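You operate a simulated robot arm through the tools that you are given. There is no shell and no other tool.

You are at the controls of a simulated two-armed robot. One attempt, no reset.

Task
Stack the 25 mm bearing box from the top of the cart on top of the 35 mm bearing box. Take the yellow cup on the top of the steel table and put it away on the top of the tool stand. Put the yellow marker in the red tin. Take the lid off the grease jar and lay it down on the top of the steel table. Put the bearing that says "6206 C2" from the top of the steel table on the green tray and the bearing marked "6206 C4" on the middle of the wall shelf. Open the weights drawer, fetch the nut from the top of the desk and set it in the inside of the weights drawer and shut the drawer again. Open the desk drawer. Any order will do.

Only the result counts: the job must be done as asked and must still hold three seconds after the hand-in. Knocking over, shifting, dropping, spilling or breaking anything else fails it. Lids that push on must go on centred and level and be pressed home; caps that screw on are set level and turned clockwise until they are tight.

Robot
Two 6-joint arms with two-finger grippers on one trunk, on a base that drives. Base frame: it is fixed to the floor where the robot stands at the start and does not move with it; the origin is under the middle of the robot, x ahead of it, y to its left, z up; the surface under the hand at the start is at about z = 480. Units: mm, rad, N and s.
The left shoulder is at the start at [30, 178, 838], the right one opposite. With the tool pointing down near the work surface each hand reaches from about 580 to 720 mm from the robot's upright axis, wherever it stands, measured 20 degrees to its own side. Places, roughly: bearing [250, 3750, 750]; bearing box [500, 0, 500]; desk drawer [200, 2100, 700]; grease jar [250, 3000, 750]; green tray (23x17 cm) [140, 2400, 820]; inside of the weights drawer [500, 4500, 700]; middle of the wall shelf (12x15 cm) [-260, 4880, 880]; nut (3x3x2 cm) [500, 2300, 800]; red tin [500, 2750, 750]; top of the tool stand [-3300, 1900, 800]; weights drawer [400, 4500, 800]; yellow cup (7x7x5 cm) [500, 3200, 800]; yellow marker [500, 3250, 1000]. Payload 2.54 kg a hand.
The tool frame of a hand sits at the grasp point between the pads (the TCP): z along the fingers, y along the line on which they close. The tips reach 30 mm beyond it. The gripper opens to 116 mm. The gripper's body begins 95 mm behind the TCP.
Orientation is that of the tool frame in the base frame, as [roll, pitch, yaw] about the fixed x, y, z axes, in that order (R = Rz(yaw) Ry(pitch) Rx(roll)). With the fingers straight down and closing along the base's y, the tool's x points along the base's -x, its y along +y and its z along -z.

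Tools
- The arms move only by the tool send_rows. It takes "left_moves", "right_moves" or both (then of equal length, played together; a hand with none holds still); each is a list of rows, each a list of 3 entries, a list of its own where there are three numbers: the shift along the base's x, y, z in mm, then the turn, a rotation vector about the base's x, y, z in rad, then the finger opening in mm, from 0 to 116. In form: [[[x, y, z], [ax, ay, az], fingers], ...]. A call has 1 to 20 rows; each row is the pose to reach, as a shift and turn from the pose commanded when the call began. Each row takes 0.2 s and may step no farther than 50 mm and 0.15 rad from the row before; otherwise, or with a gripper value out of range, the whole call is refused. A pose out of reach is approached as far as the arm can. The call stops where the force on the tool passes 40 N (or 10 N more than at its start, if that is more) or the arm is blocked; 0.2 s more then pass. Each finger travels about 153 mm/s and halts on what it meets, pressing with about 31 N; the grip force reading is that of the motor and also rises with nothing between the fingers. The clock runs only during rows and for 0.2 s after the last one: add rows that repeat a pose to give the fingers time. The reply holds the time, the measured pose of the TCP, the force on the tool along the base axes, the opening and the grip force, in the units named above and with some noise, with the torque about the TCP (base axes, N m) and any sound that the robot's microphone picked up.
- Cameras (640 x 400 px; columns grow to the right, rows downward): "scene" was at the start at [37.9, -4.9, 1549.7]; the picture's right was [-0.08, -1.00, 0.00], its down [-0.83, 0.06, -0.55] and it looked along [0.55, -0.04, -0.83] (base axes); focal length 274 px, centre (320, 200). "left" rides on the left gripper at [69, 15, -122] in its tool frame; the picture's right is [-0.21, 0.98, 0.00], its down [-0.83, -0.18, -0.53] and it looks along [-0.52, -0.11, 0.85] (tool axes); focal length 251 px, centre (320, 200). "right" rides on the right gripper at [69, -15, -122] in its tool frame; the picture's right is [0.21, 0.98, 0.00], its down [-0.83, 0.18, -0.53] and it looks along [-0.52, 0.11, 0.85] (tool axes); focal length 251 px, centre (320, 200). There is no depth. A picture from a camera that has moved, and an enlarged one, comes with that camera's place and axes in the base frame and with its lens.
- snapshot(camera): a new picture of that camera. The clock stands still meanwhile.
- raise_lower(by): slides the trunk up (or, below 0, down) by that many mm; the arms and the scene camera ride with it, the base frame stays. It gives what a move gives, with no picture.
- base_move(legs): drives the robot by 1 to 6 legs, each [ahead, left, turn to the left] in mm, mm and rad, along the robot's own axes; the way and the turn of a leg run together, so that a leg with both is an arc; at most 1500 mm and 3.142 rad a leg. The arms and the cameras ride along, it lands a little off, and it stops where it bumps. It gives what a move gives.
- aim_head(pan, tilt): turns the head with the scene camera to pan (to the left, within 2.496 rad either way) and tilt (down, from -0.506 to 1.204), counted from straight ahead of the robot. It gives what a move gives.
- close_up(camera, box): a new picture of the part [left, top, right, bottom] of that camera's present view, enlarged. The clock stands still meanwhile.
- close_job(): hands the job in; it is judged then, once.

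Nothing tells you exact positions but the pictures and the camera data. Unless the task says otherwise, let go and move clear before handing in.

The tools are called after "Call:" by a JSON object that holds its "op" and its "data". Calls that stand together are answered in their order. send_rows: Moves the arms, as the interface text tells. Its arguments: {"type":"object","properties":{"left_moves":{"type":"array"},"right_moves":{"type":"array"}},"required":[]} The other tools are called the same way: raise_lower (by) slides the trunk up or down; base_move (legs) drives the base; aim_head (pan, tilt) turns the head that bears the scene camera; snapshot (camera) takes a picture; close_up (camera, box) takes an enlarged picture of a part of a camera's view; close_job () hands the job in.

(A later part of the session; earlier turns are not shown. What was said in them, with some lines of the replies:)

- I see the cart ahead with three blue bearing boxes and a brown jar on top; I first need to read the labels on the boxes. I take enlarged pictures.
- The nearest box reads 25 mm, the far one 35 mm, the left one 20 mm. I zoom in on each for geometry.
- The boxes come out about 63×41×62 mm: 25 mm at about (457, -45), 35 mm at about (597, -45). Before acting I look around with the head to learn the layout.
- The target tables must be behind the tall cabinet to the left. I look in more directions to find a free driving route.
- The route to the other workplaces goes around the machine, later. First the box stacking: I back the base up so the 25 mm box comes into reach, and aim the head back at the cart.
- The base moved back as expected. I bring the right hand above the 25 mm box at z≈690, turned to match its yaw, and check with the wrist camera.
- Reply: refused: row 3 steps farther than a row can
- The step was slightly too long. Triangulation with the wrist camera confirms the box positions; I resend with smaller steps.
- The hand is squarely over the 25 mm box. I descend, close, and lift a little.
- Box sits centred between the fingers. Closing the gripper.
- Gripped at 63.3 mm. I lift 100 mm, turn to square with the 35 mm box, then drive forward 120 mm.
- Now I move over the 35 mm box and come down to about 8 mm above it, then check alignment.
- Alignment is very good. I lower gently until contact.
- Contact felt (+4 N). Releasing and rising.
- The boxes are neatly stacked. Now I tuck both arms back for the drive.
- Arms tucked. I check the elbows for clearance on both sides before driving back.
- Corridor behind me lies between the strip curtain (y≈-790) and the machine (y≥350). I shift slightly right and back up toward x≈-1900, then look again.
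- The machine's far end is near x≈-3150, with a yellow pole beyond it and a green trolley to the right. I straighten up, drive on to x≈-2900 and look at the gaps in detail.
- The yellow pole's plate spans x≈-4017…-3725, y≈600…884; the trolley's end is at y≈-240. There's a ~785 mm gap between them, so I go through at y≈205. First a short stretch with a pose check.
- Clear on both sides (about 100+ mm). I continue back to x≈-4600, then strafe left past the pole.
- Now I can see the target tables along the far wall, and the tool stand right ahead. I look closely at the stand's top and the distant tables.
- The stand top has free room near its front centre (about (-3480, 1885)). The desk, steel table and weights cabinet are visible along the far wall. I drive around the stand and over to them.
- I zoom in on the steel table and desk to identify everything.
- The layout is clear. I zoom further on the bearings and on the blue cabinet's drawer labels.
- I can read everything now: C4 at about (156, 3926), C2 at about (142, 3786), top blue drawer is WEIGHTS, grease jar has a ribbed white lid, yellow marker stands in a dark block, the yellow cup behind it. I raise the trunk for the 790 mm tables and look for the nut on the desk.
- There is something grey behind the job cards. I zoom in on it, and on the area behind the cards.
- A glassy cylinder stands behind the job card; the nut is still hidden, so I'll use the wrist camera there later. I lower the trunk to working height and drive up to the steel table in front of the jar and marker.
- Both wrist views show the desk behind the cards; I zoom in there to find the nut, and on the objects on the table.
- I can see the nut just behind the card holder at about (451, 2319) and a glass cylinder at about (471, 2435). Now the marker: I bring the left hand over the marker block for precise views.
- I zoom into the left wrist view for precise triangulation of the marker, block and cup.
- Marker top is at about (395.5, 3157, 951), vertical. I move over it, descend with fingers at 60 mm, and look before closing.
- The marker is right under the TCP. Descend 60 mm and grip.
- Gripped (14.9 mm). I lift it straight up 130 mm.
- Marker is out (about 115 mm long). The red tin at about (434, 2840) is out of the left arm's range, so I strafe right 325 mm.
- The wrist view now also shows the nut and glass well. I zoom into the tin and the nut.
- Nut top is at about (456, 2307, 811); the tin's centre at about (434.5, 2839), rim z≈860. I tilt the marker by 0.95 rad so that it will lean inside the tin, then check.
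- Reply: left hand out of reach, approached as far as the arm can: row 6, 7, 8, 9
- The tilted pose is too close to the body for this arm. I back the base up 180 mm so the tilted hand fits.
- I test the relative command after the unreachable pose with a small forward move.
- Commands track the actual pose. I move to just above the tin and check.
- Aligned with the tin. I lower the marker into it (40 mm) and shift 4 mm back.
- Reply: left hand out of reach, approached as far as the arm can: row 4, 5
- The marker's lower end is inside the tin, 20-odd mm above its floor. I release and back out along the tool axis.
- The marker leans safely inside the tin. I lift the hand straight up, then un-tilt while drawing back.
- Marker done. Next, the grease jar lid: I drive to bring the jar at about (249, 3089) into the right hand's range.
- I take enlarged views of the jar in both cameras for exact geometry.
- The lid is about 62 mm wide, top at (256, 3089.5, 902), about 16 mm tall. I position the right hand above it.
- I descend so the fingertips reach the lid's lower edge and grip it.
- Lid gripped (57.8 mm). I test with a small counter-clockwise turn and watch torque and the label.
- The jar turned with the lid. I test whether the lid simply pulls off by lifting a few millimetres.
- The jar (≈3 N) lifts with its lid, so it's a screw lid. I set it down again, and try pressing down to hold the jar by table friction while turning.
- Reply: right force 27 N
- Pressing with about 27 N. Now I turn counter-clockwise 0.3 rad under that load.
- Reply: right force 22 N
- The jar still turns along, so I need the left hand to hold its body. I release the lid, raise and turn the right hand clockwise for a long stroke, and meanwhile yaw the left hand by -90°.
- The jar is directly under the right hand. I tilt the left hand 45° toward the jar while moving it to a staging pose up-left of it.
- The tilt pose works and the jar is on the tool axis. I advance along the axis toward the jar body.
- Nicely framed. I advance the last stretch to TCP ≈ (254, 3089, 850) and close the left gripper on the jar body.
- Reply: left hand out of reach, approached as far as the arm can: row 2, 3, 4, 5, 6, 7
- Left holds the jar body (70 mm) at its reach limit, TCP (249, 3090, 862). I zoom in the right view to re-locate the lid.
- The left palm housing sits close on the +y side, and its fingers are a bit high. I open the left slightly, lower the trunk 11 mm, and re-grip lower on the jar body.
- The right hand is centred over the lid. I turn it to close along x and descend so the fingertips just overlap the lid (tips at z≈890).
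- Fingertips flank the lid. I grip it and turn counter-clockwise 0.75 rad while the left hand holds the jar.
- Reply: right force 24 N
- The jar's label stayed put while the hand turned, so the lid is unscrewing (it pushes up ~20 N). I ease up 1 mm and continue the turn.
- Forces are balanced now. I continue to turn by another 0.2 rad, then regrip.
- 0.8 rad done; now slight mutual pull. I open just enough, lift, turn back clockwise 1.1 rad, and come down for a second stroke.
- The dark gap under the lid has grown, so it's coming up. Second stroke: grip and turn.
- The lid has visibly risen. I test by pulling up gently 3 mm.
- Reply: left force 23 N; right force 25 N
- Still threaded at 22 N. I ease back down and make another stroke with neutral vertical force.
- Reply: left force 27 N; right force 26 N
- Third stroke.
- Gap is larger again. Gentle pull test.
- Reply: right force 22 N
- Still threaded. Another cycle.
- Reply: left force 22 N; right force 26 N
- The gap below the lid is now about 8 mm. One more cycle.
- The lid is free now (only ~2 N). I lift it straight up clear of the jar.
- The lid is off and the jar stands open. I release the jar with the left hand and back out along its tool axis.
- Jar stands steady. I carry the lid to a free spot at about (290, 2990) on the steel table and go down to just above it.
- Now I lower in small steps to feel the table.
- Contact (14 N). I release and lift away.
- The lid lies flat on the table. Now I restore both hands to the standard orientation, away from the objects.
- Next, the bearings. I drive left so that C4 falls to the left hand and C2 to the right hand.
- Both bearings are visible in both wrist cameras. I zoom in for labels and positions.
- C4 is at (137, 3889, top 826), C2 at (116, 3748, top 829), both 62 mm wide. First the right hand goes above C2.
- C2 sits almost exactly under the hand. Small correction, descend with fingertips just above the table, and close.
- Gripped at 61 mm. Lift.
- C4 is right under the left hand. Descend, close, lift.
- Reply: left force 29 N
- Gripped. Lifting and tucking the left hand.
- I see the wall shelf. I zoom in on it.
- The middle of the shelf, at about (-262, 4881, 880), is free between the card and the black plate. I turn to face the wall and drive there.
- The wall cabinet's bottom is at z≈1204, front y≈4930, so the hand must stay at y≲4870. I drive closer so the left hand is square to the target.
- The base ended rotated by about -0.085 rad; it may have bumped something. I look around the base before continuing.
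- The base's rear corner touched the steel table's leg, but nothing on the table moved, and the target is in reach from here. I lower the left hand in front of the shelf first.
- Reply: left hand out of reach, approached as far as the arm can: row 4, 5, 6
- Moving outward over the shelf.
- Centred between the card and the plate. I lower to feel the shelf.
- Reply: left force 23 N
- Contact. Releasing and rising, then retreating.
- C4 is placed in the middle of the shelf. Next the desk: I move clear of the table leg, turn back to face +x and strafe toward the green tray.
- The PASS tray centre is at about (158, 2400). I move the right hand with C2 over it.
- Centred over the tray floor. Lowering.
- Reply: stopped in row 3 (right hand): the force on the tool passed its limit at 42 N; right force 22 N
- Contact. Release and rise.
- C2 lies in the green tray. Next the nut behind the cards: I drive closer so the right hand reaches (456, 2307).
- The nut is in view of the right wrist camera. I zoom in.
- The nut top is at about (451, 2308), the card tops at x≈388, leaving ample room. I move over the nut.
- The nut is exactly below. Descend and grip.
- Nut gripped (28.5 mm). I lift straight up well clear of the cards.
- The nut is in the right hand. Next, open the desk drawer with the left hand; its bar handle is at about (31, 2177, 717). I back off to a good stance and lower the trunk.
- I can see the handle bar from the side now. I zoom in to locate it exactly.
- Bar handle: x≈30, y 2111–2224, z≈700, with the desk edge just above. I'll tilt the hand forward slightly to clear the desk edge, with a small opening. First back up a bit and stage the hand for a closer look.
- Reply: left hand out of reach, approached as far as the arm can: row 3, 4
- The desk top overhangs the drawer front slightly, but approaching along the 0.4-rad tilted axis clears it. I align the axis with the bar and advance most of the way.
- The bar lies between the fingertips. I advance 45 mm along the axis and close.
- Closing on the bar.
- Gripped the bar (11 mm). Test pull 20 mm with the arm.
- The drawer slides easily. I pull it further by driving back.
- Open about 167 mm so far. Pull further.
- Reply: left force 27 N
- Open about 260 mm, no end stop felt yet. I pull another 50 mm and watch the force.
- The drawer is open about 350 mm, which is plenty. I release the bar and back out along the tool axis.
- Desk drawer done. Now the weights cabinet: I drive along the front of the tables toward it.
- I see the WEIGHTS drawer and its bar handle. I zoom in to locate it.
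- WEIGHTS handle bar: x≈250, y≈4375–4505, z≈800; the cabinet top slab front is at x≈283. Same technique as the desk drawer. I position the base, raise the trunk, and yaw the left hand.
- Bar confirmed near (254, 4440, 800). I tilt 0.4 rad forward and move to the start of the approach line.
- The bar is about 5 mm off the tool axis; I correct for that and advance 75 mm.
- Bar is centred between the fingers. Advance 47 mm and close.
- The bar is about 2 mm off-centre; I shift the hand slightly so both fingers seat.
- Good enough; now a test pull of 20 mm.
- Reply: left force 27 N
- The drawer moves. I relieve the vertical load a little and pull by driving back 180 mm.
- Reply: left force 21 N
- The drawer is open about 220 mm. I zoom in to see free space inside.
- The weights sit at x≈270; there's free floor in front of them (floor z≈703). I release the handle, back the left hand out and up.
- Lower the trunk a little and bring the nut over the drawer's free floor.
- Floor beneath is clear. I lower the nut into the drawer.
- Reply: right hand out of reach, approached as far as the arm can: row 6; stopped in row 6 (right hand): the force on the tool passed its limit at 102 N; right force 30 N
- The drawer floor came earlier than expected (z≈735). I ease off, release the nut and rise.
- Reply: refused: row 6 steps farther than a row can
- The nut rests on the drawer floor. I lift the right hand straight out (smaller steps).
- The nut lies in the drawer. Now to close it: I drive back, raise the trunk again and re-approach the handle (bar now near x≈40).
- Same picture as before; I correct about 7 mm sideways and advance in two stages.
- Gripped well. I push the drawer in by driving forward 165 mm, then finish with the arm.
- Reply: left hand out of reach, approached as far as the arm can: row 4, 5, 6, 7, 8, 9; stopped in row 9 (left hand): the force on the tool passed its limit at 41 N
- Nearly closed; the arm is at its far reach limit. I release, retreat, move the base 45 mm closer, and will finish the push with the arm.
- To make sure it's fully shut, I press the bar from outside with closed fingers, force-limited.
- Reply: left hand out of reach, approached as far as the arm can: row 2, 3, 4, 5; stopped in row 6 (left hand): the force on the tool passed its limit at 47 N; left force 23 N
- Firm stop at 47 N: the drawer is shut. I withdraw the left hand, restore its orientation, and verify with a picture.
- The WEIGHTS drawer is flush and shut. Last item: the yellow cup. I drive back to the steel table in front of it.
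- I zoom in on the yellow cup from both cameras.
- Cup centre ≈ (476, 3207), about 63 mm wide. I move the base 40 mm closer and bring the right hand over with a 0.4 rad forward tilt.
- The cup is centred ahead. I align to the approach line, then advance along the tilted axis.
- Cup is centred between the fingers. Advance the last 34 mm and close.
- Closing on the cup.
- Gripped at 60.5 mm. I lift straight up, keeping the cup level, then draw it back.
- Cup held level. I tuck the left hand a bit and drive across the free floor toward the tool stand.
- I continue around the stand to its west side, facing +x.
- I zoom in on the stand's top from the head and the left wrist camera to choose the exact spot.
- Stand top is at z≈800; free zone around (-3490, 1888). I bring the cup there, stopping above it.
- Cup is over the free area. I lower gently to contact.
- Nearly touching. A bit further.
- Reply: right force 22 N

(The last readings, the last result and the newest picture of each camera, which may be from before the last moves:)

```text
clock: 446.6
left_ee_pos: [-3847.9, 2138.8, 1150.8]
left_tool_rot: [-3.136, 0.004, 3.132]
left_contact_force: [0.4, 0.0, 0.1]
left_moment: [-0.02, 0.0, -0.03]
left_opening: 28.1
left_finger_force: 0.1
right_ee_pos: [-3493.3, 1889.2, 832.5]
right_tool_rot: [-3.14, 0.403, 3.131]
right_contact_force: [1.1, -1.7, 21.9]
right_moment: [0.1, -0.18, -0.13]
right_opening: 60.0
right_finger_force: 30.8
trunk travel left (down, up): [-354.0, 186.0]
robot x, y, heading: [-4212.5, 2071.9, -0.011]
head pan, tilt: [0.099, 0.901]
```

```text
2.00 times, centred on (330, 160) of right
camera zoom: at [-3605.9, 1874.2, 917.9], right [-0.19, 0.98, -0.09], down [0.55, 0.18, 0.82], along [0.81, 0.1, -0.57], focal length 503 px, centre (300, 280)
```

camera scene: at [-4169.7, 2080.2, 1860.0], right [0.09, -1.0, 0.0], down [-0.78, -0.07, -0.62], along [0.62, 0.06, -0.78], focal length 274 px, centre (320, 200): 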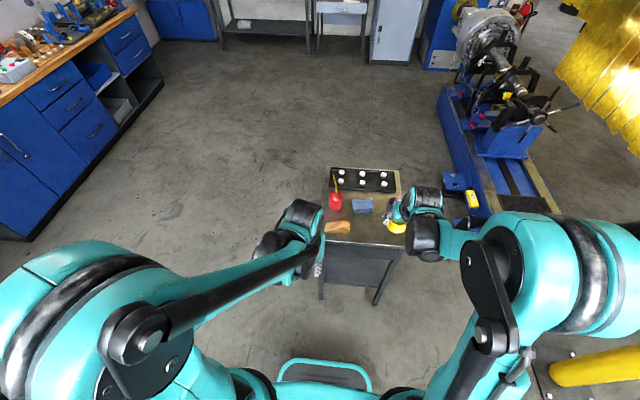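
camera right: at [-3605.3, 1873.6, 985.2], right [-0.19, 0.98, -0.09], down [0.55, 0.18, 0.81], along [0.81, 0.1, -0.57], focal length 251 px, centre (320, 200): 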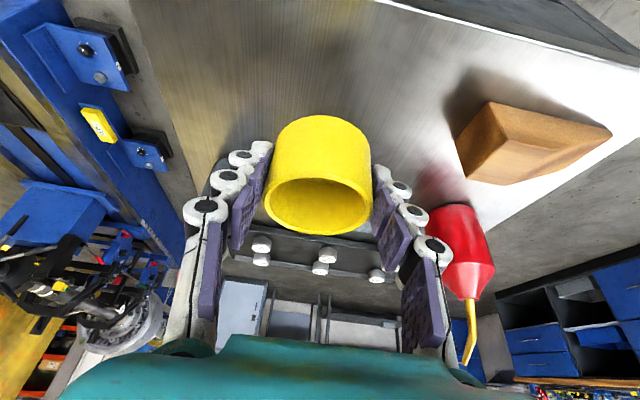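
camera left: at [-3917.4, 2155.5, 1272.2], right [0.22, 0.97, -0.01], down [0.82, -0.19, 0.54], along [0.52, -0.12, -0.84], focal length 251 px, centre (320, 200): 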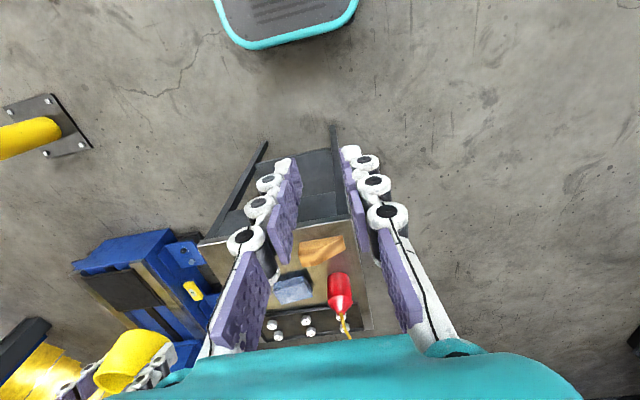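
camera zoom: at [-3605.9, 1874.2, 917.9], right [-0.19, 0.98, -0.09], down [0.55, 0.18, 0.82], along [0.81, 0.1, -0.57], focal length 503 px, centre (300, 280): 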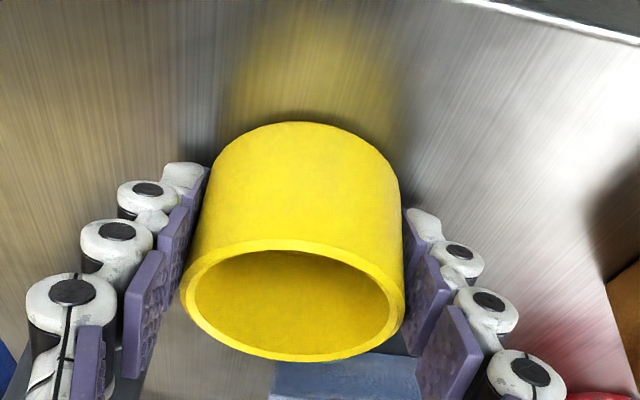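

Firm contact; the cup stands on the stand top. I relieve the load, open, and back out along the tool axis.

Call:
{"op": "send_rows", "data": {"right_moves": [[[0, 0, 1.5], [0, 0, 0], 50], [[0, 0, 1.5], [0, 0, 0], 66], [[0, 0, 1.5], [0, 0, 0], 80], [[0, 0, 1.5], [0, 0, 0], 90], [[0, 0, 1.5], [0, 0, 0], 90]]}}

Call:
{"op": "snapshot", "data": {"camera": "right"}}

Call:
{"op": "send_rows", "data": {"right_moves": [[[-8, 0, 19], [0, 0, 0], 90], [[-20, 0, 46], [0, 0, 0], 90], [[-35, 0, 83], [0, 0, 0], 90], [[-50, 0, 120], [0, 0, 0], 90], [[-65, 0, 160], [0, 0, 0], 90], [[-80, 0, 200], [0, 0, 0], 90], [[-100, 0, 240], [0, 0, 0], 90], [[-120, 0, 275], [0, 0, 0], 90]]}}

Call:
{"op": "snapshot", "data": {"camera": "right"}}

Call:
{"op": "close_up", "data": {"camera": "scene", "box": [300, 155, 440, 265]}}

```text
clock: 447.8
left_ee_pos: [-3847.8, 2139.6, 1150.2]
left_tool_rot: [-3.137, 0.003, 3.132]
left_contact_force: [0.5, 0.1, -0.2]
left_moment: [0.01, 0.0, -0.01]
left_opening: 28.0
left_finger_force: 0.1
right_ee_pos: [-3491.1, 1887.4, 832.4]
right_tool_rot: [-3.14, 0.401, 3.131]
right_contact_force: [0.5, 0.2, 0.6]
right_moment: [0.0, 0.0, 0.02]
right_opening: 89.9
right_finger_force: 0.1
trunk travel left (down, up): [-354.0, 186.0]
robot x, y, heading: [-4213.0, 2072.3, -0.01]
head pan, tilt: [0.099, 0.901]
```

```text
taken
camera right: at [-3604.9, 1873.3, 918.2], right [-0.19, 0.98, -0.09], down [0.55, 0.18, 0.81], along [0.81, 0.1, -0.57], focal length 251 px, centre (320, 200)
```

right: 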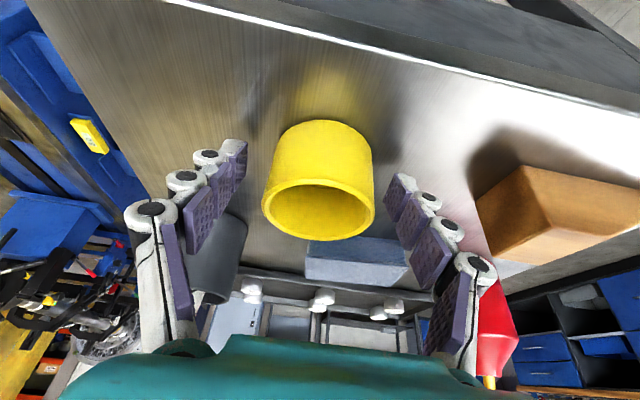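

```text
clock: 449.6
left_ee_pos: [-3849.5, 2139.5, 1150.3]
left_tool_rot: [-3.135, 0.005, 3.131]
left_contact_force: [0.1, -0.1, 0.9]
left_moment: [-0.01, -0.04, 0.02]
left_opening: 28.3
left_finger_force: 0.2
right_ee_pos: [-3614.3, 1886.9, 1109.1]
right_tool_rot: [-3.139, 0.402, 3.13]
right_contact_force: [-0.6, 0.2, 0.3]
right_moment: [0.05, -0.01, -0.01]
right_opening: 90.1
right_finger_force: 0.0
trunk travel left (down, up): [-354.0, 186.0]
robot x, y, heading: [-4210.2, 2073.0, -0.009]
head pan, tilt: [0.099, 0.901]
```

```text
taken
camera right: at [-3727.0, 1873.3, 1195.0], right [-0.19, 0.98, -0.09], down [0.55, 0.18, 0.82], along [0.81, 0.1, -0.57], focal length 251 px, centre (320, 200)
```

right: 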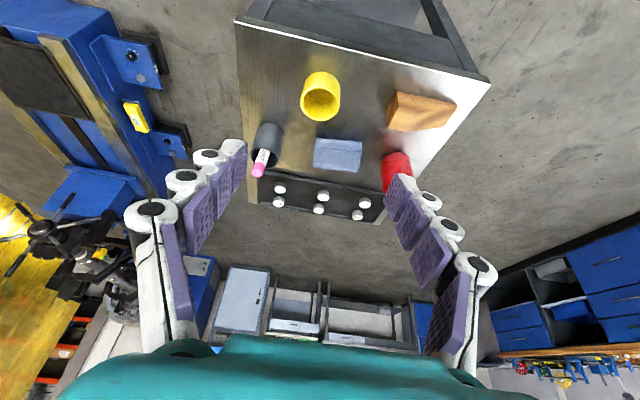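

```text
3.64 times, centred on (370, 210) of scene
camera zoom: at [-4172.5, 2080.4, 1860.1], right [0.09, -1.0, 0.0], down [-0.78, -0.07, -0.62], along [0.62, 0.06, -0.78], focal length 995 px, centre (138, 164)
```

zoom: 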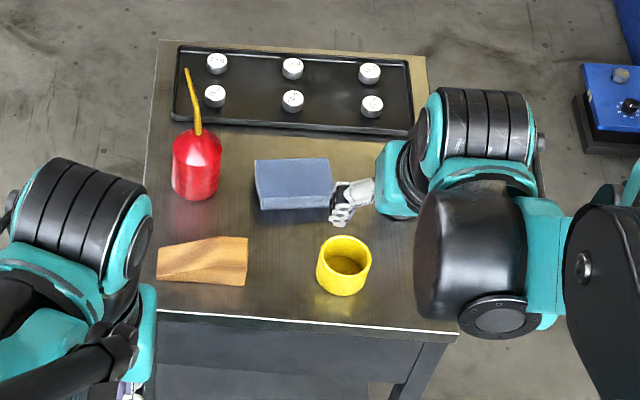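

The cup stands upright on the tool stand. I back away and do a final check of the far workplaces by zooming.

Call:
{"op": "base_move", "data": {"legs": [[-250, 0, 0]]}}

Call:
{"op": "aim_head", "data": {"pan": 0.1, "tilt": 0.3}}

Call:
{"op": "close_up", "data": {"camera": "scene", "box": [200, 110, 440, 250]}}

Call:
{"op": "close_up", "data": {"camera": "scene", "box": [100, 110, 260, 210]}}

Call:
{"op": "snapshot", "data": {"camera": "scene"}}

```text
clock: 451.5
left_ee_pos: [-4099.2, 2141.4, 1150.6]
left_tool_rot: [-3.135, 0.002, 3.128]
left_contact_force: [-1.2, -0.2, 0.3]
left_moment: [0.0, -0.04, 0.01]
left_opening: 28.1
left_finger_force: 0.0
right_ee_pos: [-3864.8, 1889.2, 1108.8]
right_tool_rot: [-3.139, 0.404, 3.129]
right_contact_force: [0.7, -0.3, 0.2]
right_moment: [-0.01, 0.0, 0.0]
right_opening: 89.9
right_finger_force: 0.1
trunk travel left (down, up): [-354.0, 186.0]
robot x, y, heading: [-4463.6, 2076.3, -0.011]
head pan, tilt: [0.099, 0.901]
```

```text
clock: 452.5
left_ee_pos: [-4098.8, 2140.2, 1150.0]
left_tool_rot: [-3.136, 0.002, 3.129]
left_contact_force: [0.5, 1.2, -0.5]
left_moment: [0.03, 0.0, 0.01]
left_opening: 27.9
left_finger_force: 0.1
right_ee_pos: [-3863.9, 1887.8, 1108.1]
right_tool_rot: [3.14, 0.403, 3.131]
right_contact_force: [0.2, -0.1, -0.4]
right_moment: [0.0, -0.01, 0.01]
right_opening: 90.0
right_finger_force: 0.0
trunk travel left (down, up): [-354.0, 186.0]
robot x, y, heading: [-4464.4, 2073.6, -0.007]
head pan, tilt: [0.099, 0.3]
```

```text
2.67 times, centred on (320, 180) of scene
camera zoom: at [-4404.2, 2083.9, 1912.2], right [0.09, -1.0, 0.0], down [-0.3, -0.03, -0.95], along [0.95, 0.08, -0.3], focal length 730 px, centre (320, 253)
```

zoom: 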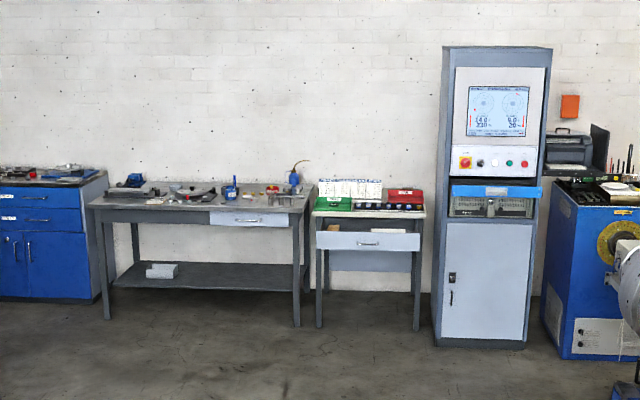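

```text
4.00 times, centred on (180, 160) of scene
camera zoom: at [-4404.2, 2083.9, 1912.2], right [0.09, -1.0, 0.0], down [-0.3, -0.03, -0.95], along [0.95, 0.08, -0.3], focal length 1095 px, centre (880, 360)
```

zoom: 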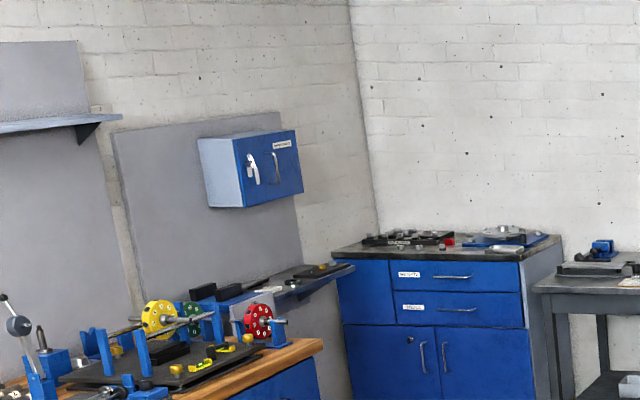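

```text
taken
camera scene: at [-4404.2, 2083.9, 1912.2], right [0.09, -1.0, 0.0], down [-0.3, -0.03, -0.95], along [0.95, 0.08, -0.3], focal length 274 px, centre (320, 200)
```

scene: 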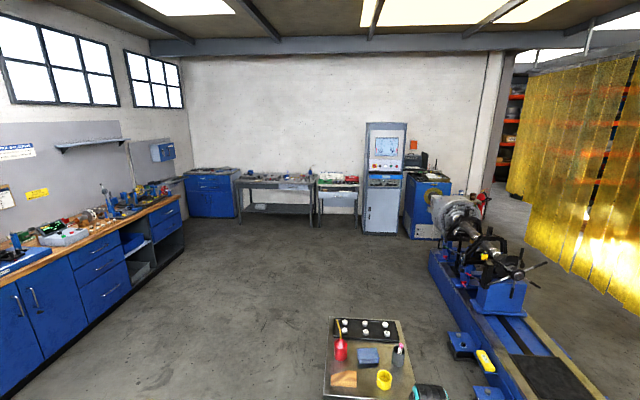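

Everything checks out:
- The 25 mm box is stacked on the 35 mm box.
- The cup is on the tool stand.
- The marker is in the red tin.
- The grease jar lid is on the steel table.
- Bearing C2 is in the green tray and C4 is on the wall shelf.
- The nut is in the shut weights drawer.
- The desk drawer is open.

Both hands are empty and clear, so I hand the job in.

Call:
{"op": "close_job", "data": {}}

```text
The job is handed in.
```

All the tasks are done, and I've handed the job in. The result hasn't come back yet.

- **Bearing boxes:** the 25 mm box is stacked squarely on the 35 mm box on the cart.
- **Yellow cup:** it stands upright on the tool stand, in the clear space near the front edge.
- **Yellow marker:** it leans inside the red tin, with the tin where it was.
- **Grease jar:** the lid screwed on, so I held the jar and unscrewed it. The lid lies flat on the steel table. The jar stands open, a few millimetres from where it started and turned slightly.
- **Bearings:** 6206 C2 is in the green tray, and 6206 C4 is in the middle of the wall shelf.
- **Nut and weights drawer:** the nut is in the weights drawer. I pushed the drawer shut until it stopped firmly, and it looks flush in the last picture.
- **Desk drawer:** it is open about 350 mm.

Two things could matter when it's judged:

- **Table leg:** the base touched a leg of the steel table while I was moving in front of the wall shelf. Nothing on the table looked moved afterwards.
- **Drawer floor:** the nut came down on the weights drawer floor with about 100 N for a moment, because the floor was higher than I had judged. The nut and the weights in the drawer looked fine afterwards.
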